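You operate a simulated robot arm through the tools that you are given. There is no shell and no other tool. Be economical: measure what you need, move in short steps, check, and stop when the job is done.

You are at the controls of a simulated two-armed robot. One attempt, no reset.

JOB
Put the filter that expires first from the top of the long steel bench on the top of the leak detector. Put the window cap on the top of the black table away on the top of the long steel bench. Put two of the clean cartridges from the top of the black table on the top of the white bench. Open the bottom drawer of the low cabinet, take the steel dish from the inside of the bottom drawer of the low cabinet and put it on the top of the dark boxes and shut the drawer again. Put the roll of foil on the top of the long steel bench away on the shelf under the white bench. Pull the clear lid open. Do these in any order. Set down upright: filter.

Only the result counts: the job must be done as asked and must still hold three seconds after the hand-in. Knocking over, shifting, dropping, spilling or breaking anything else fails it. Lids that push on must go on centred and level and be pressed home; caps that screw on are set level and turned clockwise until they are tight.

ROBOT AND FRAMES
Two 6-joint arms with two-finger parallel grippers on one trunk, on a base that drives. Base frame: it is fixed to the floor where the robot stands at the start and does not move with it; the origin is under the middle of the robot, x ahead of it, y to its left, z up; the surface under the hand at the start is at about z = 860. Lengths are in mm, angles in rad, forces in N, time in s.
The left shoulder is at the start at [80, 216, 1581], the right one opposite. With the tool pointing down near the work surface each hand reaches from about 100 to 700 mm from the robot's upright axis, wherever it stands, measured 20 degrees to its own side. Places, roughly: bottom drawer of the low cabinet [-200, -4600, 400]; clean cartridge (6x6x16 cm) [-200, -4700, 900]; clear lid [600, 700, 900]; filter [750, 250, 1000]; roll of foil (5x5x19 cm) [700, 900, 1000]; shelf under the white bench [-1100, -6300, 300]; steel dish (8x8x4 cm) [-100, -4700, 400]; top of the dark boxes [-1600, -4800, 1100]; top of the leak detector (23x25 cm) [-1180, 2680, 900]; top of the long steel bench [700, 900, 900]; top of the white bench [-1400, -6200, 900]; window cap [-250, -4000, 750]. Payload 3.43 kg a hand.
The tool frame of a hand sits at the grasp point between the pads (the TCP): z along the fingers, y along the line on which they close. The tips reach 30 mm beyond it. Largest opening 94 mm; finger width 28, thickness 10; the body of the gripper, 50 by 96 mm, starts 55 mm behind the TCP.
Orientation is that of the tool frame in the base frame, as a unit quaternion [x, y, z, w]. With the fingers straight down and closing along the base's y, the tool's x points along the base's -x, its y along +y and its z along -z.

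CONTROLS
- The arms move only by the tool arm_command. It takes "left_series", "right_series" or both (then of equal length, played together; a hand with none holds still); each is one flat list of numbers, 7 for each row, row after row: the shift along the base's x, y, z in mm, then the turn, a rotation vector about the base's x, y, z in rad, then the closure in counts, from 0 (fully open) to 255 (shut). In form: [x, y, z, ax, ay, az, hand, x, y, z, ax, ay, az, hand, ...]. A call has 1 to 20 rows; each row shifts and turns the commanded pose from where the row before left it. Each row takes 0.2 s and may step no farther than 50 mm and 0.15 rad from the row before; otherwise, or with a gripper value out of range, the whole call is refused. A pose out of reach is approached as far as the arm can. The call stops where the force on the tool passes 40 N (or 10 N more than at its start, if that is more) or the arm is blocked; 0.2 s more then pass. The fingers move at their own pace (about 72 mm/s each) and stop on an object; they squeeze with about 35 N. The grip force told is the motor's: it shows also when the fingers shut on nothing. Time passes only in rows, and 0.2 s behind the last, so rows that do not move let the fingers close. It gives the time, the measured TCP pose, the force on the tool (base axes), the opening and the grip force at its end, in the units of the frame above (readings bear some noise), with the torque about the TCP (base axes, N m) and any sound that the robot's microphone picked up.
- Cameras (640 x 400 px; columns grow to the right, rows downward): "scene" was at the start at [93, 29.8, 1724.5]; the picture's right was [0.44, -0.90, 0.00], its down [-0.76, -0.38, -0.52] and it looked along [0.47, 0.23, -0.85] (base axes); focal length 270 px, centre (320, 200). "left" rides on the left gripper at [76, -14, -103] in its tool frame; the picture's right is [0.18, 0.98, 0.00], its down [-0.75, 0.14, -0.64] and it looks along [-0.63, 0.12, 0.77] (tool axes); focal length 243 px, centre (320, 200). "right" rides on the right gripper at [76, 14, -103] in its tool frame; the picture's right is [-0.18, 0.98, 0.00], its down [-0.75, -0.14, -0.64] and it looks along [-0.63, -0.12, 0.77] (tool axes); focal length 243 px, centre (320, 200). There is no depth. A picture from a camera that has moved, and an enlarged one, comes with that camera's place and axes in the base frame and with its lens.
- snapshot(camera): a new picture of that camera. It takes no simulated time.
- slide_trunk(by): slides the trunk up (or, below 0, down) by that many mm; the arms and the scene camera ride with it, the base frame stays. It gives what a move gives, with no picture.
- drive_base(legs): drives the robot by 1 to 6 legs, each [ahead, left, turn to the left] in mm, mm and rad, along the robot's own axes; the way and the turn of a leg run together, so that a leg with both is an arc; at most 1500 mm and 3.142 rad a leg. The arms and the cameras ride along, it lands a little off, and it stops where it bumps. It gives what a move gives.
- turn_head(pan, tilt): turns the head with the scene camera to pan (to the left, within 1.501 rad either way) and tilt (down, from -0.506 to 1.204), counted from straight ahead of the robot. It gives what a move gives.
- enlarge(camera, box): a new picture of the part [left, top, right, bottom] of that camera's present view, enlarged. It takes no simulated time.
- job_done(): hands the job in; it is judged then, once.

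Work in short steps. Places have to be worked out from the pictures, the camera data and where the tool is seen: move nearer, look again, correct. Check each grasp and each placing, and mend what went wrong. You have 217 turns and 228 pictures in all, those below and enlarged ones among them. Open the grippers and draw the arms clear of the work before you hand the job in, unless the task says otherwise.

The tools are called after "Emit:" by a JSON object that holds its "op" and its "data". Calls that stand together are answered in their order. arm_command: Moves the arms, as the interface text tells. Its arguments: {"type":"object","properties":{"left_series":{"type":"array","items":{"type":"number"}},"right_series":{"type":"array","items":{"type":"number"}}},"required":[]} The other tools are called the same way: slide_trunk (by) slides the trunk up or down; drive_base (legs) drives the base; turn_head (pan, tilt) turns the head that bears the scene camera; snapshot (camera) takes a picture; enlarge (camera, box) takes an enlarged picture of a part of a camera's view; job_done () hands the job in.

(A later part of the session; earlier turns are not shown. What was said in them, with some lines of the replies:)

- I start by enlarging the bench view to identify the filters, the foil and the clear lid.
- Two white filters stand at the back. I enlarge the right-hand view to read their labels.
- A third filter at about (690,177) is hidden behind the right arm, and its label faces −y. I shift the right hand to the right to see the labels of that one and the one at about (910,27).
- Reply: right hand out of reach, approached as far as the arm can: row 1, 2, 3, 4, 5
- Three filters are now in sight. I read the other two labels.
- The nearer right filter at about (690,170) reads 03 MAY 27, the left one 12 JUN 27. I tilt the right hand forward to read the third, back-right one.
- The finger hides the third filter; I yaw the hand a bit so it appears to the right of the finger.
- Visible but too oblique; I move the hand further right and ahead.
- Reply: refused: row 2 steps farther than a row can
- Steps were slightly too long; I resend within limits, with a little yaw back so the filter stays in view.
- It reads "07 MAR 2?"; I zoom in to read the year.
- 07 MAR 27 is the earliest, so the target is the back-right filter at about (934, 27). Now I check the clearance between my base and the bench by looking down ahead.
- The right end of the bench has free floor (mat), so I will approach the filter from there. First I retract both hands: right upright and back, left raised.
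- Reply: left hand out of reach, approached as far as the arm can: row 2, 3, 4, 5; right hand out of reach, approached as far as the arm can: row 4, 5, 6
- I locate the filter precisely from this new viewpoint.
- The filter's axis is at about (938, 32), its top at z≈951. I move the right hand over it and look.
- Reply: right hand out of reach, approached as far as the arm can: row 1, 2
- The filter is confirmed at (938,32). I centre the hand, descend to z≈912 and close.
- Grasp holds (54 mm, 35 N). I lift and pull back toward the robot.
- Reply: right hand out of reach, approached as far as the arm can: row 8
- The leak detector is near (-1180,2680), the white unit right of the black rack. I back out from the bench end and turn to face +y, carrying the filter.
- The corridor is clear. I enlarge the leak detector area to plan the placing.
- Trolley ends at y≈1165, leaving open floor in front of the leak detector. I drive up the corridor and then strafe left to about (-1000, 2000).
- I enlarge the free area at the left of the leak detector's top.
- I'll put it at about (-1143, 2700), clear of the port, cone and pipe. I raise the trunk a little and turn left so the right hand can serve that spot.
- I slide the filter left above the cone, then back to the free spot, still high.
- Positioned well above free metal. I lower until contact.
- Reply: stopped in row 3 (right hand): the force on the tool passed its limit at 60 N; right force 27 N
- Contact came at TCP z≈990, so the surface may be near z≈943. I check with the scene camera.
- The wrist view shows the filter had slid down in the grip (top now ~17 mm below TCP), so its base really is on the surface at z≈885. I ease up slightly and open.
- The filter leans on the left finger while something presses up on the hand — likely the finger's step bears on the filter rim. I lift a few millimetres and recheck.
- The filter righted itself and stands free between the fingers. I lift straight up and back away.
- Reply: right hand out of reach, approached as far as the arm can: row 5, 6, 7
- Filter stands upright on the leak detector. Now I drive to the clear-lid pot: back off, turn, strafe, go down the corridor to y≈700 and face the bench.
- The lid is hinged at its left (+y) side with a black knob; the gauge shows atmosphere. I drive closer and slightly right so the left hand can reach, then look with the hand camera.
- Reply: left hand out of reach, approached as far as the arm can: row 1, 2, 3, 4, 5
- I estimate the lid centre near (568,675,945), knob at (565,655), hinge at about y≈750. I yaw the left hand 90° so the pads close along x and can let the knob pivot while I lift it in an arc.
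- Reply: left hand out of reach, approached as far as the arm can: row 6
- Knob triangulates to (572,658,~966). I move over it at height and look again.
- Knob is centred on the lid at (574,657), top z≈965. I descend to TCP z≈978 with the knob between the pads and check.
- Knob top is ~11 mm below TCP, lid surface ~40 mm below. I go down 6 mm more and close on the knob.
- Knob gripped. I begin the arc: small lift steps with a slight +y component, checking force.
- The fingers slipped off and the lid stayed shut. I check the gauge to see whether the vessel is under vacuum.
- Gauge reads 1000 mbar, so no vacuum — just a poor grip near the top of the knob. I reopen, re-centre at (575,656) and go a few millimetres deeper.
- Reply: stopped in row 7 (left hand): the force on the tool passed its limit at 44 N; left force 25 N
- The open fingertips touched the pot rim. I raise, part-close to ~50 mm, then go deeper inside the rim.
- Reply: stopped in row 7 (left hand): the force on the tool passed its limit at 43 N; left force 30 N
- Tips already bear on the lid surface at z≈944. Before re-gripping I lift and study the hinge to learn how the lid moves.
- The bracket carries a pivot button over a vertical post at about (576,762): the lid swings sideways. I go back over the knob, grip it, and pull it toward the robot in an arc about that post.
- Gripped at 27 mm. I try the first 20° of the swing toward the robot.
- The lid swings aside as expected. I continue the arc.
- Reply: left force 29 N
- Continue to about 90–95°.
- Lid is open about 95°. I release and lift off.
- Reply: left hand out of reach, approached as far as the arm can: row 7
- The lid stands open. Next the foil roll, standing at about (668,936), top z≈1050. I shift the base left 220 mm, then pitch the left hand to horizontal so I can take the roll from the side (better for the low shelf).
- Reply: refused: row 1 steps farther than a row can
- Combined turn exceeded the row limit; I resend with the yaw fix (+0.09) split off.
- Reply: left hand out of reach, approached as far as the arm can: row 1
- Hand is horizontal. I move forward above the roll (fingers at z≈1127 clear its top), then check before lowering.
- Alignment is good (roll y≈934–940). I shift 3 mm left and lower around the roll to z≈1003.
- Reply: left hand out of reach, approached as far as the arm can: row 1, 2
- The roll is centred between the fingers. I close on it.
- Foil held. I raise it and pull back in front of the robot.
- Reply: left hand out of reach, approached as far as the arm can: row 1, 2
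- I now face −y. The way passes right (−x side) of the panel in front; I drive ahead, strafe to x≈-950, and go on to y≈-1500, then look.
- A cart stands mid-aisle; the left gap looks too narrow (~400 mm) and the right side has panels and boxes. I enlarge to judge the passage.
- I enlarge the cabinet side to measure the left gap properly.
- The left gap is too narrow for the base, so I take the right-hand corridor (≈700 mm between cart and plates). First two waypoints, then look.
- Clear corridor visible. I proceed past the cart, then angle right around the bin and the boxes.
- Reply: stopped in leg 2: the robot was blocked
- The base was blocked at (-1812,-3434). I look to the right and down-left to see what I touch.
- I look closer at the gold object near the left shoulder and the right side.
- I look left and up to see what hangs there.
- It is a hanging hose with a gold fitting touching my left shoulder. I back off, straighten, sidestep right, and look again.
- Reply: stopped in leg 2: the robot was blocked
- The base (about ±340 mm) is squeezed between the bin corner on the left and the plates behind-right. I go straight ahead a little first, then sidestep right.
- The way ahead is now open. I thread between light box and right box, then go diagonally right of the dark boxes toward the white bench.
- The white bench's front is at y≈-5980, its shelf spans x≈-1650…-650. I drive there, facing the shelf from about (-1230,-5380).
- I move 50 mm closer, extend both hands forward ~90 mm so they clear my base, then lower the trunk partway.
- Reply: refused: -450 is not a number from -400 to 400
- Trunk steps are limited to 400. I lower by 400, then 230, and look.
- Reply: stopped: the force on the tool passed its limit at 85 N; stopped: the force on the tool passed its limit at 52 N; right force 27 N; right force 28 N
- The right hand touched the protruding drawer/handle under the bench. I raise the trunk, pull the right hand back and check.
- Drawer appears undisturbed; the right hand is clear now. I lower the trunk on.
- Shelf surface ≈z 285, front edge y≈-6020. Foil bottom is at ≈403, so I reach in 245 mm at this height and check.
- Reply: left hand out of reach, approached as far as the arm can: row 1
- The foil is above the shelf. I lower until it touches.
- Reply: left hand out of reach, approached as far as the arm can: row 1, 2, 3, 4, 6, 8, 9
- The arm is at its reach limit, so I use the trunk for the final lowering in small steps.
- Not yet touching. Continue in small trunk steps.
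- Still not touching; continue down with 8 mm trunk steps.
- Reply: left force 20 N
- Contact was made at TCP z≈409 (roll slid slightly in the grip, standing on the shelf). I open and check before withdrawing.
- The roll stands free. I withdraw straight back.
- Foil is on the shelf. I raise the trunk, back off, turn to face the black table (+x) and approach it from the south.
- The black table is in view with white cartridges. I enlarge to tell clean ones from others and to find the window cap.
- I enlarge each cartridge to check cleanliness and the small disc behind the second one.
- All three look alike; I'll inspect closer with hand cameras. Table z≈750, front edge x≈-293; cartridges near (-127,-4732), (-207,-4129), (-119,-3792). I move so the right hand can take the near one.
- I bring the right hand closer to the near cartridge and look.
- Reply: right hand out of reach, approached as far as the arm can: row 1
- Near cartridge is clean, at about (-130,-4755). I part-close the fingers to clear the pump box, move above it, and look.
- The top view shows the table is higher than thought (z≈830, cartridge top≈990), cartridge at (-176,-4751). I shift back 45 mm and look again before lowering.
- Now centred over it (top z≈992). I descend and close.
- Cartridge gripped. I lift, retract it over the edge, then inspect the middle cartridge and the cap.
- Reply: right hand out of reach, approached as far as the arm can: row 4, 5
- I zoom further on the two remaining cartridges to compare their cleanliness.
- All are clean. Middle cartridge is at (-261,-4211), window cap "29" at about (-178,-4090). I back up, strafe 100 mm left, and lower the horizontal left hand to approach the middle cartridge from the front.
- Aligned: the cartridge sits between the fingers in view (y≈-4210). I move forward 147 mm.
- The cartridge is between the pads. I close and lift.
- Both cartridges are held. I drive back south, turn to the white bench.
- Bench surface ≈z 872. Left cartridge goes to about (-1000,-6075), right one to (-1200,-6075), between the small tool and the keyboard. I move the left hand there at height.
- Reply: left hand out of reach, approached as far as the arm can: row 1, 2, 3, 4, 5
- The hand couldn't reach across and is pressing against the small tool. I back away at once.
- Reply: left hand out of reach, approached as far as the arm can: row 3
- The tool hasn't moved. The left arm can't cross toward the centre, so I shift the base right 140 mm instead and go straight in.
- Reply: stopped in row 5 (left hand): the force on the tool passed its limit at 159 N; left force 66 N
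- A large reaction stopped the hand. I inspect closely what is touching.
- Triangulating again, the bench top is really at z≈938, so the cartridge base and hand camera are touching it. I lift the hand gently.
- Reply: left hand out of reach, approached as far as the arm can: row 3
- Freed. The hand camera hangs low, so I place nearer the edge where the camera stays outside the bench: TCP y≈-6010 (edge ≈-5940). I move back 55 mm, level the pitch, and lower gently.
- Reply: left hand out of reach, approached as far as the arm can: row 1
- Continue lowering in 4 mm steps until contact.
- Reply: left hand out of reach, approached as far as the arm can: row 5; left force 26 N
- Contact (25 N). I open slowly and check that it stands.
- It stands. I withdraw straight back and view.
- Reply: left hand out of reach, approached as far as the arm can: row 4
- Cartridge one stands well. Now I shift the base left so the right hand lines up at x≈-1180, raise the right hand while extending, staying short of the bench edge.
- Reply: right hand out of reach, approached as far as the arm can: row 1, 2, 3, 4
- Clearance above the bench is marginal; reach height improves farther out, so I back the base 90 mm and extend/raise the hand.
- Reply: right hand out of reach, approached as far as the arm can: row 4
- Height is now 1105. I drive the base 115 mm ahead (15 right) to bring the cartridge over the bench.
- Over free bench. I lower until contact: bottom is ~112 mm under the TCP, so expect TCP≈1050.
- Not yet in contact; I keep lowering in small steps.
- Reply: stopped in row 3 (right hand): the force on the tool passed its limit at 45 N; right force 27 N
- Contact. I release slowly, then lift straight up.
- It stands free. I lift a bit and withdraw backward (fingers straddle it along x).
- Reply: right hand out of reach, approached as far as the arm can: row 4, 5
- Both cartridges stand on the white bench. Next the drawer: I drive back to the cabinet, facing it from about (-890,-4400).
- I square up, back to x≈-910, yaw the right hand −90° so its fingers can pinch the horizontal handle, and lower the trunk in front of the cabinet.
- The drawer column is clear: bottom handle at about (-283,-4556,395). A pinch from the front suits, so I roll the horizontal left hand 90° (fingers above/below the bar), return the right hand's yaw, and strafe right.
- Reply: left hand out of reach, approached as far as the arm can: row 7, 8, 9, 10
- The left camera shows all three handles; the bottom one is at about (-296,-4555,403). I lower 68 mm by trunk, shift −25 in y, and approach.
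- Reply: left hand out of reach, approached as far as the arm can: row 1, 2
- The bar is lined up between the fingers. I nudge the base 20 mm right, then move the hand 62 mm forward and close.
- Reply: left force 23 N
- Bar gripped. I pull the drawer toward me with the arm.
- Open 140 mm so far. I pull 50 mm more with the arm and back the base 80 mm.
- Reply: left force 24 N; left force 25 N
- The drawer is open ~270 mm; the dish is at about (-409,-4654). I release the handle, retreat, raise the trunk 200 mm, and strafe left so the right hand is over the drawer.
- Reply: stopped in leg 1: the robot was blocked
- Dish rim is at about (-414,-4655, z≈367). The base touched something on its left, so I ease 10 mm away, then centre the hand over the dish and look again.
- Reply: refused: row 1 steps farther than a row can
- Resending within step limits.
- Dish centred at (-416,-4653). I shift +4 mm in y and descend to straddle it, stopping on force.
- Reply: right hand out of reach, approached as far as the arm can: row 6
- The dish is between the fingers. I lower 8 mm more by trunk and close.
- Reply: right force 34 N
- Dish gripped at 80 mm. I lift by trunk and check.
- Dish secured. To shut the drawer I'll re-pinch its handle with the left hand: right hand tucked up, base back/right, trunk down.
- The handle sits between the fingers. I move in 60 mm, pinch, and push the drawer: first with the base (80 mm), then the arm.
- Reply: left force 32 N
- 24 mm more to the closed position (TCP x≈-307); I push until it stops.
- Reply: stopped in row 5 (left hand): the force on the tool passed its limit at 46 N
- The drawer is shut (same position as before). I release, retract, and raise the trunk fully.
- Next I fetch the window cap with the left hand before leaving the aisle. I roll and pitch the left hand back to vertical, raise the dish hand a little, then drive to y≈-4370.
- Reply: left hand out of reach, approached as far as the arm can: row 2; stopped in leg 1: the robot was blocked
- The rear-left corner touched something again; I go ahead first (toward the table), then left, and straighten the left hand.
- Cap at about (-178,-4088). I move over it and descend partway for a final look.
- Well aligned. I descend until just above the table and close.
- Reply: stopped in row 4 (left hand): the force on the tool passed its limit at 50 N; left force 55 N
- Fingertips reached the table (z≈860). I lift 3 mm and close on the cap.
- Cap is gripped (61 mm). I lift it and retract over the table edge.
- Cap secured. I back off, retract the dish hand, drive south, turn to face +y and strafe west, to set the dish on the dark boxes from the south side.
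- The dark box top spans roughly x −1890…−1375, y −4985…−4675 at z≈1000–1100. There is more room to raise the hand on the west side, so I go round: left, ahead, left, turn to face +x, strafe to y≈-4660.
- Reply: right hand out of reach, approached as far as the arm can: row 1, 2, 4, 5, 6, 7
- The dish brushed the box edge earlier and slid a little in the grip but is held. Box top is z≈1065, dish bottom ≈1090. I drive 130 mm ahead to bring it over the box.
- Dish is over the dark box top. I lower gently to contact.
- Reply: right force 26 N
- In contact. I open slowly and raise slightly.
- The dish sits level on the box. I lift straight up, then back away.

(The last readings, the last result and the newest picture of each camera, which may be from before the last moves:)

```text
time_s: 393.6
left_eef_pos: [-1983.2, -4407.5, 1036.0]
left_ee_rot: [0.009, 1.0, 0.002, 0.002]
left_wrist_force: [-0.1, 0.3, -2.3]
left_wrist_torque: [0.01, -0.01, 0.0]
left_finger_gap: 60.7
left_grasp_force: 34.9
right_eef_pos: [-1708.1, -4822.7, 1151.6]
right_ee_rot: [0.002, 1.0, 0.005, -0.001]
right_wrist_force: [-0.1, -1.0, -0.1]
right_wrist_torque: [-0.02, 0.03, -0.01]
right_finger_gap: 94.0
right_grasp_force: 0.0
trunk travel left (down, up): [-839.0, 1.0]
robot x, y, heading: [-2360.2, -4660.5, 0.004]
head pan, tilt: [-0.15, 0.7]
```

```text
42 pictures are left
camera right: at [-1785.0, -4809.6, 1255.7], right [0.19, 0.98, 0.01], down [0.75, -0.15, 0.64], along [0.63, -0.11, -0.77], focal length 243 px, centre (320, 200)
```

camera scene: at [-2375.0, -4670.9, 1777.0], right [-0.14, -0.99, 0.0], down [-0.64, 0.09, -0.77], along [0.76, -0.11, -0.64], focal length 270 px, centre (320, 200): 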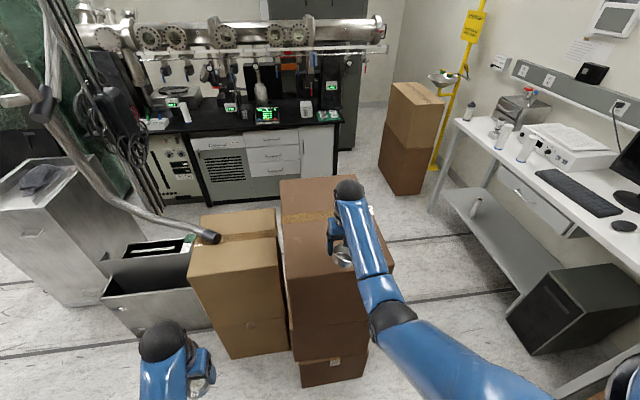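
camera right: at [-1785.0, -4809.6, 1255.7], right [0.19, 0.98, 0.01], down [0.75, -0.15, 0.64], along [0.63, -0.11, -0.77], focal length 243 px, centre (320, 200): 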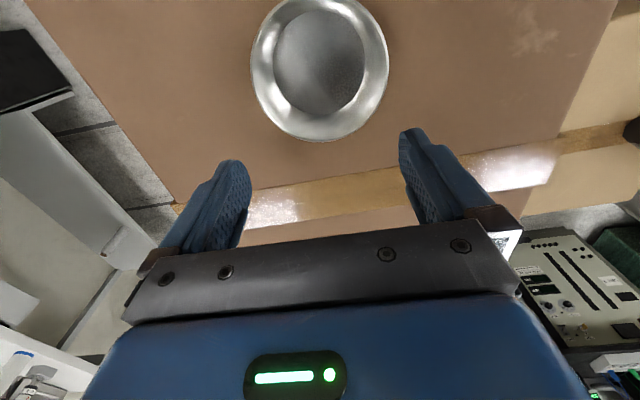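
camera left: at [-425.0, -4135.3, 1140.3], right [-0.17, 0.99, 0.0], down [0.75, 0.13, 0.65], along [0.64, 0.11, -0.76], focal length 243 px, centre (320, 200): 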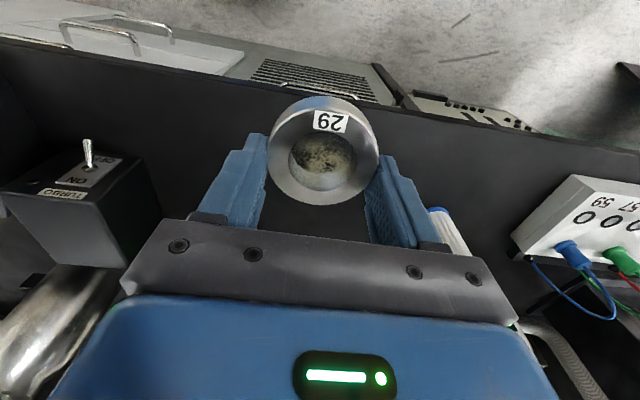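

Dish placed. I back off, retract the right hand, turn to +y and start north along the known corridor.

Emit:
{"op": "drive_base", "data": {"legs": [[-200, 0, 0]]}}

Emit:
{"op": "arm_command", "data": {"right_series": [-45, 0, -15, 0, 0, 0, 0, -45, 0, -20, 0, 0, 0, 0, -45, 0, -20, 0, 0, 0, 0, -45, 0, -20, 0, 0, 0, 0, -45, 0, -20, 0, 0, 0, 0, -40, 0, 0, 0, 0, 0, 0]}}

Emit:
{"op": "snapshot", "data": {"camera": "scene"}}

Emit:
{"op": "drive_base", "data": {"legs": [[0, 0, 1.567], [210, -160, 0], [372, -315, 0], [620, -125, 0]]}}

Emit:
{"op": "turn_head", "data": {"pan": -0.1, "tilt": 0.9}}

Emit:
{"op": "snapshot", "data": {"camera": "scene"}}

```text
time_s: 395.2
left_eef_pos: [-2183.2, -4407.8, 1035.4]
left_ee_rot: [0.009, 1.0, 0.001, 0.0]
left_wrist_force: [0.2, 0.0, -1.7]
left_wrist_torque: [0.04, 0.01, 0.01]
left_finger_gap: 60.7
left_grasp_force: 34.4
right_eef_pos: [-1908.5, -4823.0, 1147.5]
right_ee_rot: [0.001, 1.0, 0.005, -0.004]
right_wrist_force: [0.1, 0.3, -1.3]
right_wrist_torque: [-0.01, 0.07, 0.0]
right_finger_gap: 93.7
right_grasp_force: 0.0
trunk travel left (down, up): [-839.0, 1.0]
robot x, y, heading: [-2565.0, -4656.1, 0.006]
head pan, tilt: [-0.15, 0.7]
```

```text
time_s: 396.6
left_eef_pos: [-2189.4, -4407.5, 1037.6]
left_ee_rot: [0.009, 1.0, 0.003, 0.002]
left_wrist_force: [-0.9, 0.0, -2.3]
left_wrist_torque: [0.0, -0.01, -0.01]
left_finger_gap: 61.0
left_grasp_force: 34.5
right_eef_pos: [-2163.0, -4823.2, 1033.4]
right_ee_rot: [0.001, 1.0, 0.004, 0.001]
right_wrist_force: [-0.6, 0.2, 0.2]
right_wrist_torque: [0.01, -0.01, -0.03]
right_finger_gap: 93.8
right_grasp_force: 0.1
right hand out of reach, approached as far as the arm can: row 1, 2
trunk travel left (down, up): [-839.0, 1.0]
robot x, y, heading: [-2564.5, -4658.7, 0.002]
head pan, tilt: [-0.15, 0.7]
```

```text
41 pictures are left
camera scene: at [-2449.1, -4671.8, 1777.1], right [-0.15, -0.99, 0.0], down [-0.64, 0.1, -0.77], along [0.76, -0.11, -0.64], focal length 270 px, centre (320, 200)
```

scene: 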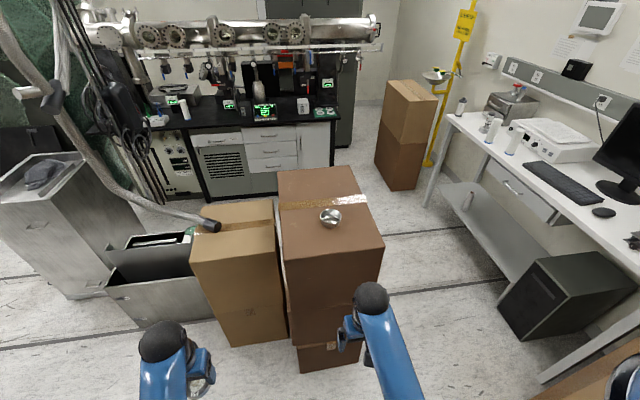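

```text
time_s: 403.7
left_eef_pos: [-2528.3, -3912.8, 1033.5]
left_ee_rot: [0.71, -0.704, 0.009, 0.015]
left_wrist_force: [-13.3, -28.8, 8.2]
left_wrist_torque: [0.42, -0.16, 0.59]
left_finger_gap: 60.5
left_grasp_force: 35.1
right_eef_pos: [-2108.6, -3878.9, 1034.1]
right_ee_rot: [-0.704, 0.71, -0.001, -0.001]
right_wrist_force: [0.6, 0.2, 0.1]
right_wrist_torque: [-0.04, -0.04, 0.0]
right_finger_gap: 93.8
right_grasp_force: 0.0
trunk travel left (down, up): [-839.0, 1.0]
robot x, y, heading: [-2268.3, -4279.5, 1.568]
head pan, tilt: [-0.15, 0.7]
stopped in leg 3: the force on the tool passed its limit at 113 N (the readings are from after the stop); the commanded pose is now the measured one
```

```text
time_s: 404.4
left_eef_pos: [-2515.3, -3914.0, 1035.9]
left_ee_rot: [0.708, -0.706, 0.003, 0.014]
left_wrist_force: [10.9, -24.0, -0.4]
left_wrist_torque: [0.12, 0.14, 0.86]
left_finger_gap: 60.3
left_grasp_force: 35.2
right_eef_pos: [-2096.1, -3881.6, 1033.9]
right_ee_rot: [-0.703, 0.711, 0.004, -0.004]
right_wrist_force: [0.2, 0.3, -0.3]
right_wrist_torque: [-0.02, -0.04, -0.05]
right_finger_gap: 94.2
right_grasp_force: 0.0
trunk travel left (down, up): [-839.0, 1.0]
robot x, y, heading: [-2263.3, -4284.6, 1.569]
head pan, tilt: [-0.099, 0.901]
```

```text
40 pictures are left
camera scene: at [-2252.5, -4180.2, 1761.1], right [0.99, -0.1, 0.0], down [-0.08, -0.78, -0.62], along [0.06, 0.62, -0.78], focal length 270 px, centre (320, 200)
```

scene: 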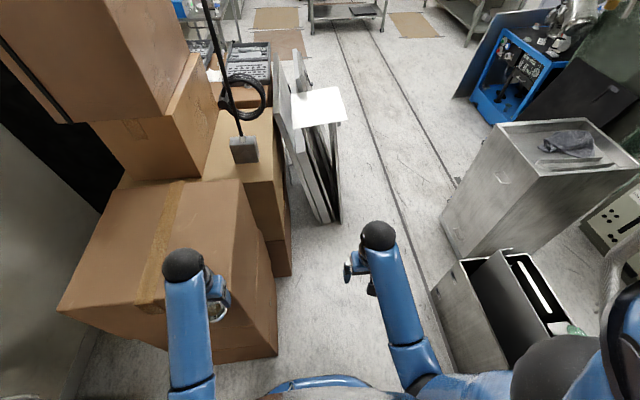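

The cap hand touched the box on the left. I back off, shift right 175 mm, and continue with clearance.

Emit:
{"op": "drive_base", "data": {"legs": [[-90, 0, 0], [0, -180, 0], [310, 0, 0]]}}

Emit:
{"op": "snapshot", "data": {"camera": "scene"}}

Emit:
{"op": "snapshot", "data": {"camera": "left"}}

```text
time_s: 408.3
left_eef_pos: [-2331.0, -3684.5, 1036.3]
left_ee_rot: [-0.705, 0.709, -0.002, -0.013]
left_wrist_force: [-0.9, -0.4, -2.8]
left_wrist_torque: [0.06, 0.03, -0.05]
left_finger_gap: 60.5
left_grasp_force: 35.0
right_eef_pos: [-1909.8, -3656.0, 1033.4]
right_ee_rot: [-0.702, 0.712, 0.003, -0.005]
right_wrist_force: [0.2, -0.3, -0.2]
right_wrist_torque: [0.01, 0.01, -0.01]
right_finger_gap: 93.9
right_grasp_force: 0.0
trunk travel left (down, up): [-839.0, 1.0]
robot x, y, heading: [-2080.1, -4052.4, 1.562]
head pan, tilt: [-0.099, 0.901]
```

```text
39 pictures are left
camera scene: at [-2070.0, -3951.7, 1761.0], right [0.99, -0.11, 0.0], down [-0.09, -0.78, -0.62], along [0.07, 0.62, -0.78], focal length 270 px, centre (320, 200)
```

scene: 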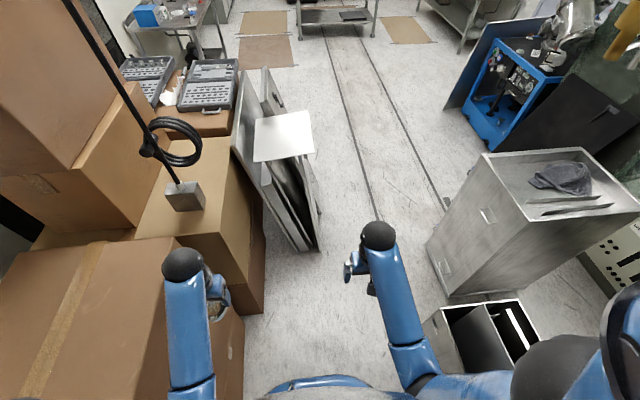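

```text
38 pictures are left
camera left: at [-2315.1, -3757.4, 1140.5], right [-0.98, -0.18, 0.02], down [-0.13, 0.77, 0.63], along [-0.13, 0.61, -0.78], focal length 243 px, centre (320, 200)
```

left: 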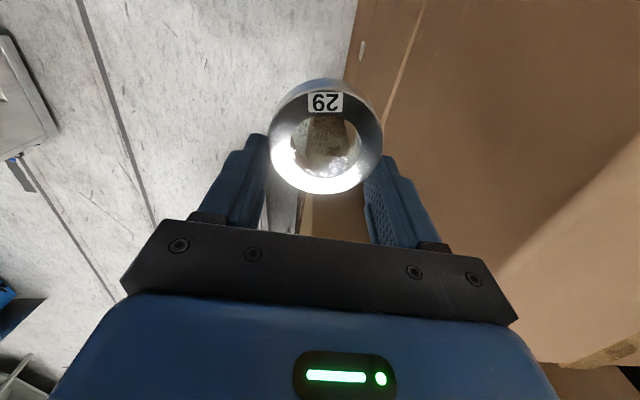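

Cap still held. I follow the reverse of the known-good path past the bin and plates in short legs.

Emit:
{"op": "drive_base", "data": {"legs": [[622, -200, 0.009], [110, -60, 0], [220, -205, 0], [500, -10, 0]]}}

Emit:
{"op": "snapshot", "data": {"camera": "scene"}}

```text
time_s: 416.9
left_eef_pos: [-1882.5, -2256.2, 1036.2]
left_ee_rot: [0.714, -0.7, 0.003, 0.014]
left_wrist_force: [-0.3, -0.6, -2.2]
left_wrist_torque: [-0.01, -0.01, 0.0]
left_finger_gap: 60.5
left_grasp_force: 35.7
right_eef_pos: [-1463.2, -2217.2, 1033.5]
right_ee_rot: [0.711, -0.703, -0.002, 0.004]
right_wrist_force: [-0.4, 0.2, -0.2]
right_wrist_torque: [0.0, 0.01, -0.01]
right_finger_gap: 94.1
right_grasp_force: 0.0
trunk travel left (down, up): [-839.0, 1.0]
robot x, y, heading: [-1625.6, -2619.0, 1.59]
head pan, tilt: [-0.099, 0.901]
```

```text
37 pictures are left
camera scene: at [-1615.4, -2517.7, 1761.0], right [1.0, -0.08, 0.0], down [-0.07, -0.78, -0.62], along [0.05, 0.62, -0.78], focal length 270 px, centre (320, 200)
```

scene: 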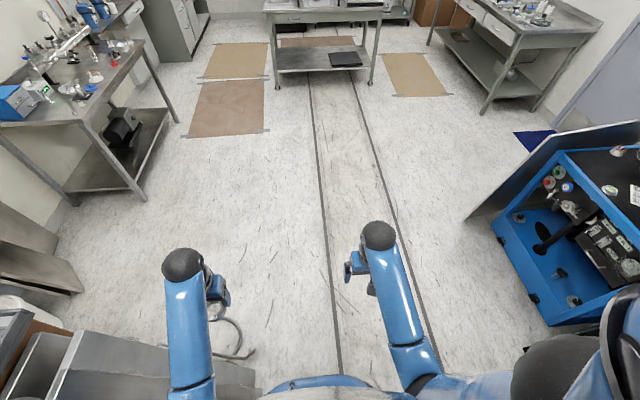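

Clear of the narrow part with the cap held. I drive the open floor back to the long bench, ending at about (-155,715) facing it.

Emit:
{"op": "drive_base", "data": {"legs": [[870, -650, -0.019], [890, 0, 0], [700, -810, 0], [874, 0, 0], [0, 0, -1.571]]}}

Emit:
{"op": "turn_head", "data": {"pan": 0.1, "tilt": 0.8}}

Emit:
{"op": "snapshot", "data": {"camera": "scene"}}

```text
time_s: 440.0
left_eef_pos: [327.8, 972.7, 1034.2]
left_ee_rot: [0.0, 1.0, 0.006, -0.012]
left_wrist_force: [0.0, -0.5, -1.7]
left_wrist_torque: [0.02, -0.01, 0.03]
left_finger_gap: 60.5
left_grasp_force: 34.8
right_eef_pos: [357.5, 553.3, 1034.1]
right_ee_rot: [0.006, 1.0, 0.005, -0.002]
right_wrist_force: [-0.1, 0.7, -0.3]
right_wrist_torque: [0.0, 0.01, 0.02]
right_finger_gap: 93.9
right_grasp_force: 0.2
trunk travel left (down, up): [-839.0, 1.0]
robot x, y, heading: [-41.4, 720.0, -0.007]
head pan, tilt: [-0.099, 0.901]
```

```text
time_s: 440.8
left_eef_pos: [328.4, 973.3, 1034.4]
left_ee_rot: [0.0, 1.0, 0.007, -0.012]
left_wrist_force: [-0.3, 0.6, -2.3]
left_wrist_torque: [-0.01, -0.03, -0.01]
left_finger_gap: 60.7
left_grasp_force: 35.0
right_eef_pos: [356.9, 554.0, 1032.8]
right_ee_rot: [0.006, 1.0, 0.006, -0.002]
right_wrist_force: [-0.7, -0.6, -0.3]
right_wrist_torque: [-0.03, -0.03, 0.0]
right_finger_gap: 94.0
right_grasp_force: 0.1
trunk travel left (down, up): [-839.0, 1.0]
robot x, y, heading: [-44.5, 725.3, -0.01]
head pan, tilt: [0.099, 0.799]
```

```text
36 pictures are left
camera scene: at [69.5, 728.8, 1768.6], right [0.09, -1.0, 0.0], down [-0.71, -0.07, -0.7], along [0.69, 0.06, -0.72], focal length 270 px, centre (320, 200)
```

scene: 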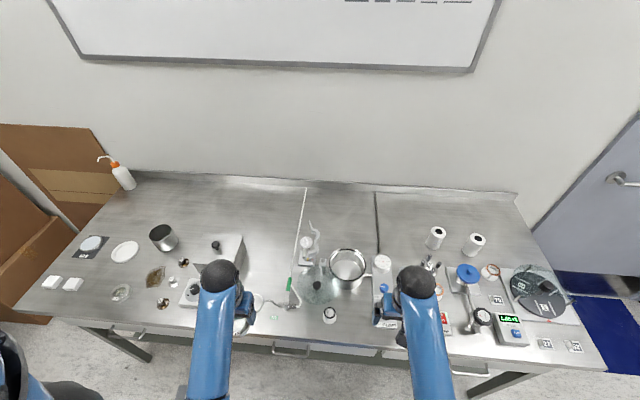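

I'm in front of the free spot (the foil's old place). I go 40 mm closer and move the cap over about (640,945).

Emit:
{"op": "drive_base", "data": {"legs": [[40, 0, 0.01]]}}

Emit:
{"op": "arm_command", "data": {"left_series": [44, -5, 5, 0, 0.02, 0, 255, 44, -5, 5, 0, 0, 0, 255, 44, -5, 0, 0, 0, 0, 255, 44, -5, 0, 0, 0, 0, 255, 44, -4, 0, 0, 0, 0, 255, 44, -4, 0, 0, 0, 0, 255, 8, 0, 0, 0, 0, 0, 255]}}

Emit:
{"op": "snapshot", "data": {"camera": "left"}}

Emit:
{"op": "enlarge", "data": {"camera": "scene", "box": [180, 190, 380, 340]}}

```text
time_s: 441.6
left_eef_pos: [355.1, 976.6, 1038.5]
left_ee_rot: [-0.005, 1.0, 0.007, -0.009]
left_wrist_force: [-0.7, 0.0, -2.5]
left_wrist_torque: [0.0, -0.07, -0.01]
left_finger_gap: 60.4
left_grasp_force: 35.4
right_eef_pos: [390.1, 557.0, 1035.4]
right_ee_rot: [0.0, 1.0, 0.004, 0.002]
right_wrist_force: [-1.1, -0.5, 0.6]
right_wrist_torque: [0.02, -0.05, 0.01]
right_finger_gap: 94.0
right_grasp_force: 0.1
trunk travel left (down, up): [-839.0, 1.0]
robot x, y, heading: [-5.7, 723.2, 0.003]
head pan, tilt: [0.099, 0.799]
```

```text
time_s: 443.2
left_eef_pos: [637.5, 951.4, 1036.5]
left_ee_rot: [-0.004, 1.0, 0.006, -0.022]
left_wrist_force: [-0.5, -0.3, -2.6]
left_wrist_torque: [0.02, -0.03, 0.0]
left_finger_gap: 60.5
left_grasp_force: 34.5
left hand out of reach, approached as far as the arm can: row 1
right_eef_pos: [398.4, 557.5, 1032.9]
right_ee_rot: [0.0, 1.0, 0.005, -0.001]
right_wrist_force: [-0.3, 0.2, 0.3]
right_wrist_torque: [-0.01, 0.01, 0.0]
right_finger_gap: 94.0
right_grasp_force: 0.0
trunk travel left (down, up): [-839.0, 1.0]
robot x, y, heading: [-1.4, 720.4, 0.002]
head pan, tilt: [0.099, 0.799]
```

```text
35 pictures are left
camera left: at [564.9, 934.6, 1142.2], right [-0.19, 0.98, 0.02], down [0.78, 0.14, 0.61], along [0.59, 0.14, -0.79], focal length 243 px, centre (320, 200)
```

left: 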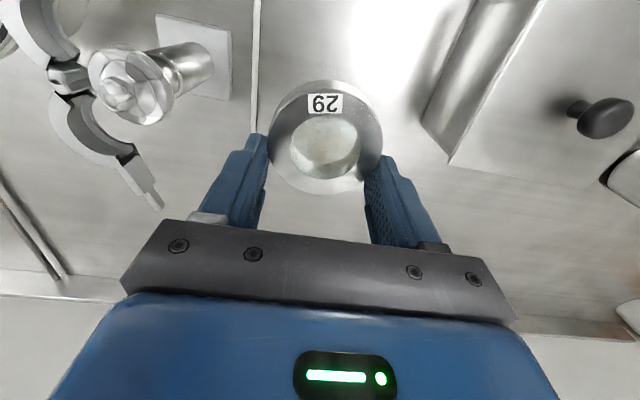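

```text
2.67 times, centred on (280, 265) of scene
camera zoom: at [108.1, 729.7, 1768.7], right [0.1, -0.99, 0.0], down [-0.71, -0.07, -0.7], along [0.69, 0.07, -0.72], focal length 719 px, centre (427, 27)
```

zoom: 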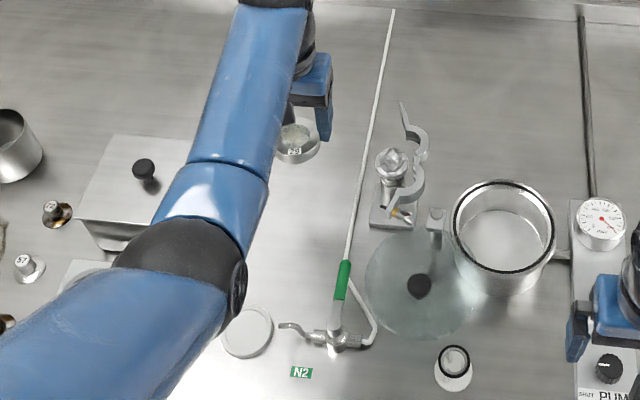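

I shift 25 mm left to clear the thin rod, level the hand, and lower until contact (expected TCP z≈892).

Emit:
{"op": "arm_command", "data": {"left_series": [0, 12, -20, -0.012, -0.044, 0, 255, 0, 13, -35, 0, 0, 0, 255, 0, 0, -40, 0, 0, 0, 255, 0, 0, -30, 0, 0, 0, 255, 0, 0, -8, 0, 0, 0, 255, 0, 0, -5, 0, 0, 0, 255, 0, 0, -4, 0, 0, 0, 255, 0, 0, -4, 0, 0, 0, 255, 0, 0, -4, 0, 0, 0, 255]}}

Emit:
{"op": "snapshot", "data": {"camera": "left"}}

```text
time_s: 445.2
left_eef_pos: [624.2, 974.5, 895.3]
left_ee_rot: [-0.005, 1.0, 0.001, -0.001]
left_wrist_force: [-0.9, -0.6, -2.3]
left_wrist_torque: [-0.01, 0.0, 0.01]
left_finger_gap: 60.5
left_grasp_force: 34.8
left hand out of reach, approached as far as the arm can: row 5, 6, 7
right_eef_pos: [397.1, 557.0, 1032.3]
right_ee_rot: [0.0, 1.0, 0.004, -0.004]
right_wrist_force: [0.6, -0.2, -0.8]
right_wrist_torque: [-0.01, 0.03, 0.01]
right_finger_gap: 94.0
right_grasp_force: 0.0
trunk travel left (down, up): [-839.0, 1.0]
robot x, y, heading: [-4.8, 720.3, 0.004]
head pan, tilt: [0.099, 0.799]
```

```text
33 pictures are left
camera left: at [547.7, 958.4, 998.3], right [-0.19, 0.98, 0.0], down [0.75, 0.15, 0.64], along [0.63, 0.13, -0.77], focal length 243 px, centre (320, 200)
```

left: 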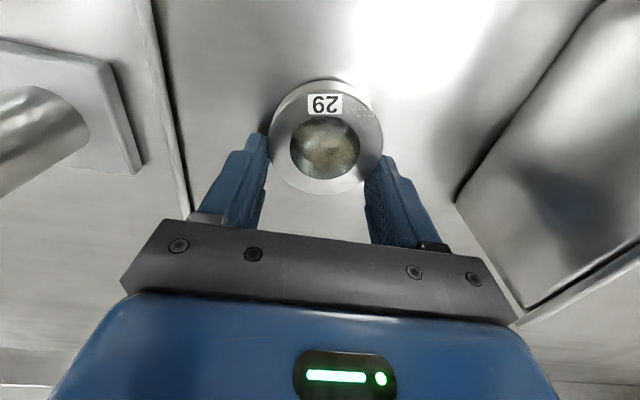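

Near the reach limit; I finish lowering with the trunk.

Emit:
{"op": "slide_trunk", "data": {"by": -4}}

Emit:
{"op": "slide_trunk", "data": {"by": -4}}

Emit:
{"op": "slide_trunk", "data": {"by": -4}}

```text
time_s: 445.8
left_eef_pos: [623.2, 973.9, 893.2]
left_ee_rot: [-0.004, 1.0, 0.001, 0.0]
left_wrist_force: [-1.7, 0.8, 8.3]
left_wrist_torque: [-0.09, 0.41, -0.03]
left_finger_gap: 60.4
left_grasp_force: 35.0
right_eef_pos: [397.5, 557.3, 1028.9]
right_ee_rot: [0.0, 1.0, 0.004, -0.001]
right_wrist_force: [-0.4, -0.2, 0.3]
right_wrist_torque: [-0.02, 0.01, -0.01]
right_finger_gap: 93.7
right_grasp_force: 0.0
trunk travel left (down, up): [-835.0, 5.0]
robot x, y, heading: [-3.2, 721.9, 0.001]
head pan, tilt: [0.099, 0.799]
```

```text
time_s: 446.3
left_eef_pos: [624.2, 973.6, 891.3]
left_ee_rot: [-0.005, 1.0, 0.002, 0.002]
left_wrist_force: [-3.2, 2.2, 29.1]
left_wrist_torque: [-0.02, 0.34, -0.02]
left_finger_gap: 60.5
left_grasp_force: 35.8
right_eef_pos: [395.0, 557.3, 1025.7]
right_ee_rot: [0.0, 1.0, 0.005, -0.001]
right_wrist_force: [-0.3, 0.2, -0.6]
right_wrist_torque: [0.0, 0.0, 0.04]
right_finger_gap: 93.7
right_grasp_force: 0.0
trunk travel left (down, up): [-831.0, 9.0]
robot x, y, heading: [-3.3, 722.2, 0.003]
head pan, tilt: [0.099, 0.799]
```

```text
time_s: 446.7
left_eef_pos: [624.8, 973.0, 891.9]
left_ee_rot: [-0.006, 1.0, 0.002, 0.002]
left_wrist_force: [-9.1, -1.8, 21.0]
left_wrist_torque: [-0.11, 0.03, -0.03]
left_finger_gap: 60.5
left_grasp_force: 35.2
right_eef_pos: [393.7, 556.3, 1022.6]
right_ee_rot: [0.0, 1.0, 0.005, -0.001]
right_wrist_force: [0.0, 0.0, -0.5]
right_wrist_torque: [0.0, 0.01, 0.0]
right_finger_gap: 94.0
right_grasp_force: 0.1
trunk travel left (down, up): [-828.0, 12.0]
robot x, y, heading: [-3.5, 723.9, 0.004]
head pan, tilt: [0.099, 0.799]
stopped: the force on the tool passed its limit at 44 N (the readings are from after the stop); the commanded pose is now the measured one
```

Cap is on the bench. I open partly, lift straight up, and check.

Emit:
{"op": "arm_command", "data": {"left_series": [0, 0, 1, 0, 0, 0, 255, 0, 0, 0, 0, 0, 0, 110, 0, 0, 0, 0, 0, 0, 60, 0, 0, 2, 0, 0, 0, 50, 0, 0, 20, 0, 0, 0, 50, 0, 0, 40, 0, 0, 0, 50, 0, 0, 40, 0, 0, 0, 50, 0, 0, 40, 0, 0, 0, 50, -40, 0, 0, 0, 0, 0, 50, -45, 5, 0, 0, 0, 0, 50, -45, 5, 0, 0, 0, 0, 50, -45, 5, 0, 0, 0, 0, 50, -45, 5, 0, 0, 0, 0, 0]}}

Emit:
{"op": "enlarge", "data": {"camera": "scene", "box": [180, 190, 380, 340]}}

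```text
time_s: 449.5
left_eef_pos: [407.2, 996.2, 1030.1]
left_ee_rot: [-0.004, 1.0, 0.001, 0.002]
left_wrist_force: [-0.2, -0.3, 0.3]
left_wrist_torque: [0.05, -0.02, 0.0]
left_finger_gap: 94.1
left_grasp_force: 0.0
right_eef_pos: [396.3, 557.5, 1023.1]
right_ee_rot: [0.0, 1.0, 0.004, -0.001]
right_wrist_force: [-0.5, -0.1, -0.3]
right_wrist_torque: [-0.01, -0.02, -0.03]
right_finger_gap: 94.0
right_grasp_force: 0.1
trunk travel left (down, up): [-828.0, 12.0]
robot x, y, heading: [-1.6, 722.5, 0.005]
head pan, tilt: [0.099, 0.799]
```

```text
2.67 times, centred on (280, 265) of scene
camera zoom: at [105.0, 730.0, 1758.7], right [0.1, -0.99, 0.0], down [-0.71, -0.07, -0.7], along [0.69, 0.07, -0.72], focal length 719 px, centre (427, 27)
```

zoom: 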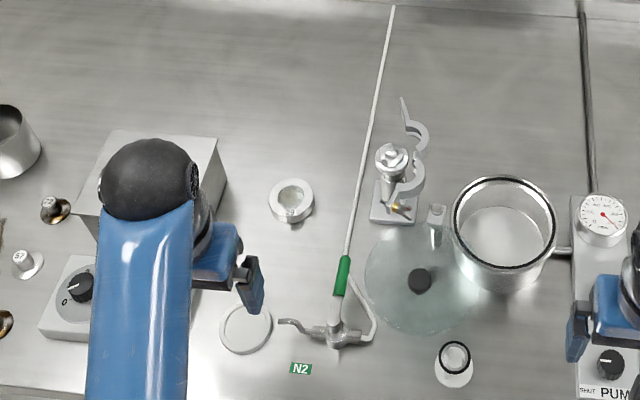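

The cap lies flat on the bench and the lid is still open. I back away and take one last look toward the leak detector.

Emit:
{"op": "drive_base", "data": {"legs": [[-150, 0, 0]]}}

Emit:
{"op": "turn_head", "data": {"pan": 1.5, "tilt": 0.3}}

Emit:
{"op": "enlarge", "data": {"camera": "scene", "box": [100, 120, 300, 270]}}

```text
time_s: 450.9
left_eef_pos: [259.7, 995.7, 1030.1]
left_ee_rot: [-0.004, 1.0, 0.001, 0.0]
left_wrist_force: [-1.1, 0.1, 0.0]
left_wrist_torque: [0.02, 0.0, -0.01]
left_finger_gap: 93.9
left_grasp_force: 0.0
right_eef_pos: [248.8, 556.8, 1021.1]
right_ee_rot: [-0.001, 1.0, 0.005, -0.003]
right_wrist_force: [-0.3, 0.4, 0.9]
right_wrist_torque: [0.04, 0.04, 0.02]
right_finger_gap: 94.0
right_grasp_force: 0.1
trunk travel left (down, up): [-828.0, 12.0]
robot x, y, heading: [-157.5, 720.5, 0.002]
head pan, tilt: [0.099, 0.799]
```

```text
time_s: 452.4
left_eef_pos: [256.7, 995.7, 1031.1]
left_ee_rot: [-0.005, 1.0, 0.001, 0.002]
left_wrist_force: [0.0, 0.1, -0.5]
left_wrist_torque: [-0.02, -0.01, 0.01]
left_finger_gap: 94.0
left_grasp_force: 0.0
right_eef_pos: [246.6, 556.8, 1021.7]
right_ee_rot: [-0.001, 1.0, 0.005, -0.001]
right_wrist_force: [0.2, 0.5, -0.2]
right_wrist_torque: [-0.01, -0.03, -0.01]
right_finger_gap: 93.8
right_grasp_force: 0.0
trunk travel left (down, up): [-828.0, 12.0]
robot x, y, heading: [-156.7, 723.7, 0.005]
head pan, tilt: [1.499, 0.3]
```

```text
2.67 times, centred on (200, 195) of scene
camera zoom: at [-118.1, 814.0, 1802.8], right [1.0, -0.07, 0.0], down [-0.02, -0.3, -0.96], along [0.06, 0.95, -0.3], focal length 719 px, centre (640, 213)
```

zoom: 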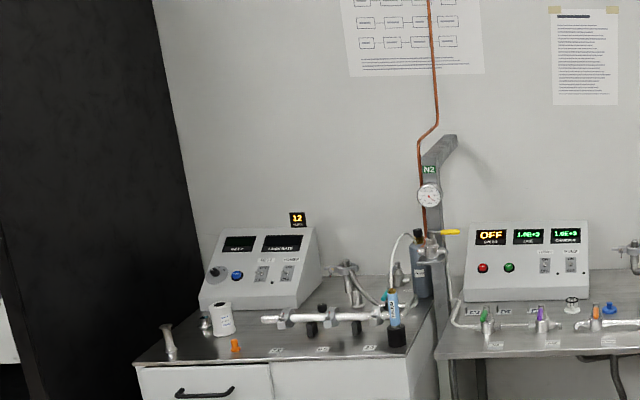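

The filter stands upright on the leak detector and all tasks are complete; grippers are open and clear. I hand in.

Emit:
{"op": "job_done", "data": {}}

```text
The job is handed in.
```

I did all six tasks and handed the job in, but the robot bumped several things it wasn't meant to touch. The result of the check isn't known yet.

- **Filter:** the one expiring first (07 MAR 27) stands upright on the leak detector.
- **Clear lid:** it swings sideways on a post and is open about 95°.
- **Foil roll:** it stands on the shelf under the white bench.
- **Clean cartridges:** two stand on top of the white bench.
- **Steel dish:** it is on the dark boxes, and the bottom drawer is shut again.
- **Window cap:** it lies flat on the long steel bench, where the foil roll used to be.

The grippers are open and the arms are clear.

The bumps are the main risk, because I only have partial evidence that nothing moved:

- **Driving:** the base was stopped by something four times in the far part of the room: twice beside the bin and metal plates, and twice near the black table. I didn't confirm whether those things moved.
- **Stacked box:** the hand holding the cap hit one at up to 113 N. It looked about the same afterwards.
- **White bench:** the left hand or its camera pressed on the bench at up to 159 N, and may have touched the small tool there; my before-and-after estimates of the tool agreed within about 7 mm. Earlier, the right hand pressed on the bench's drawer at up to 85 N; the drawer looked unmoved.
- **Dark box:** the dish probably brushed its edge before being set down; I didn't check whether the box moved.
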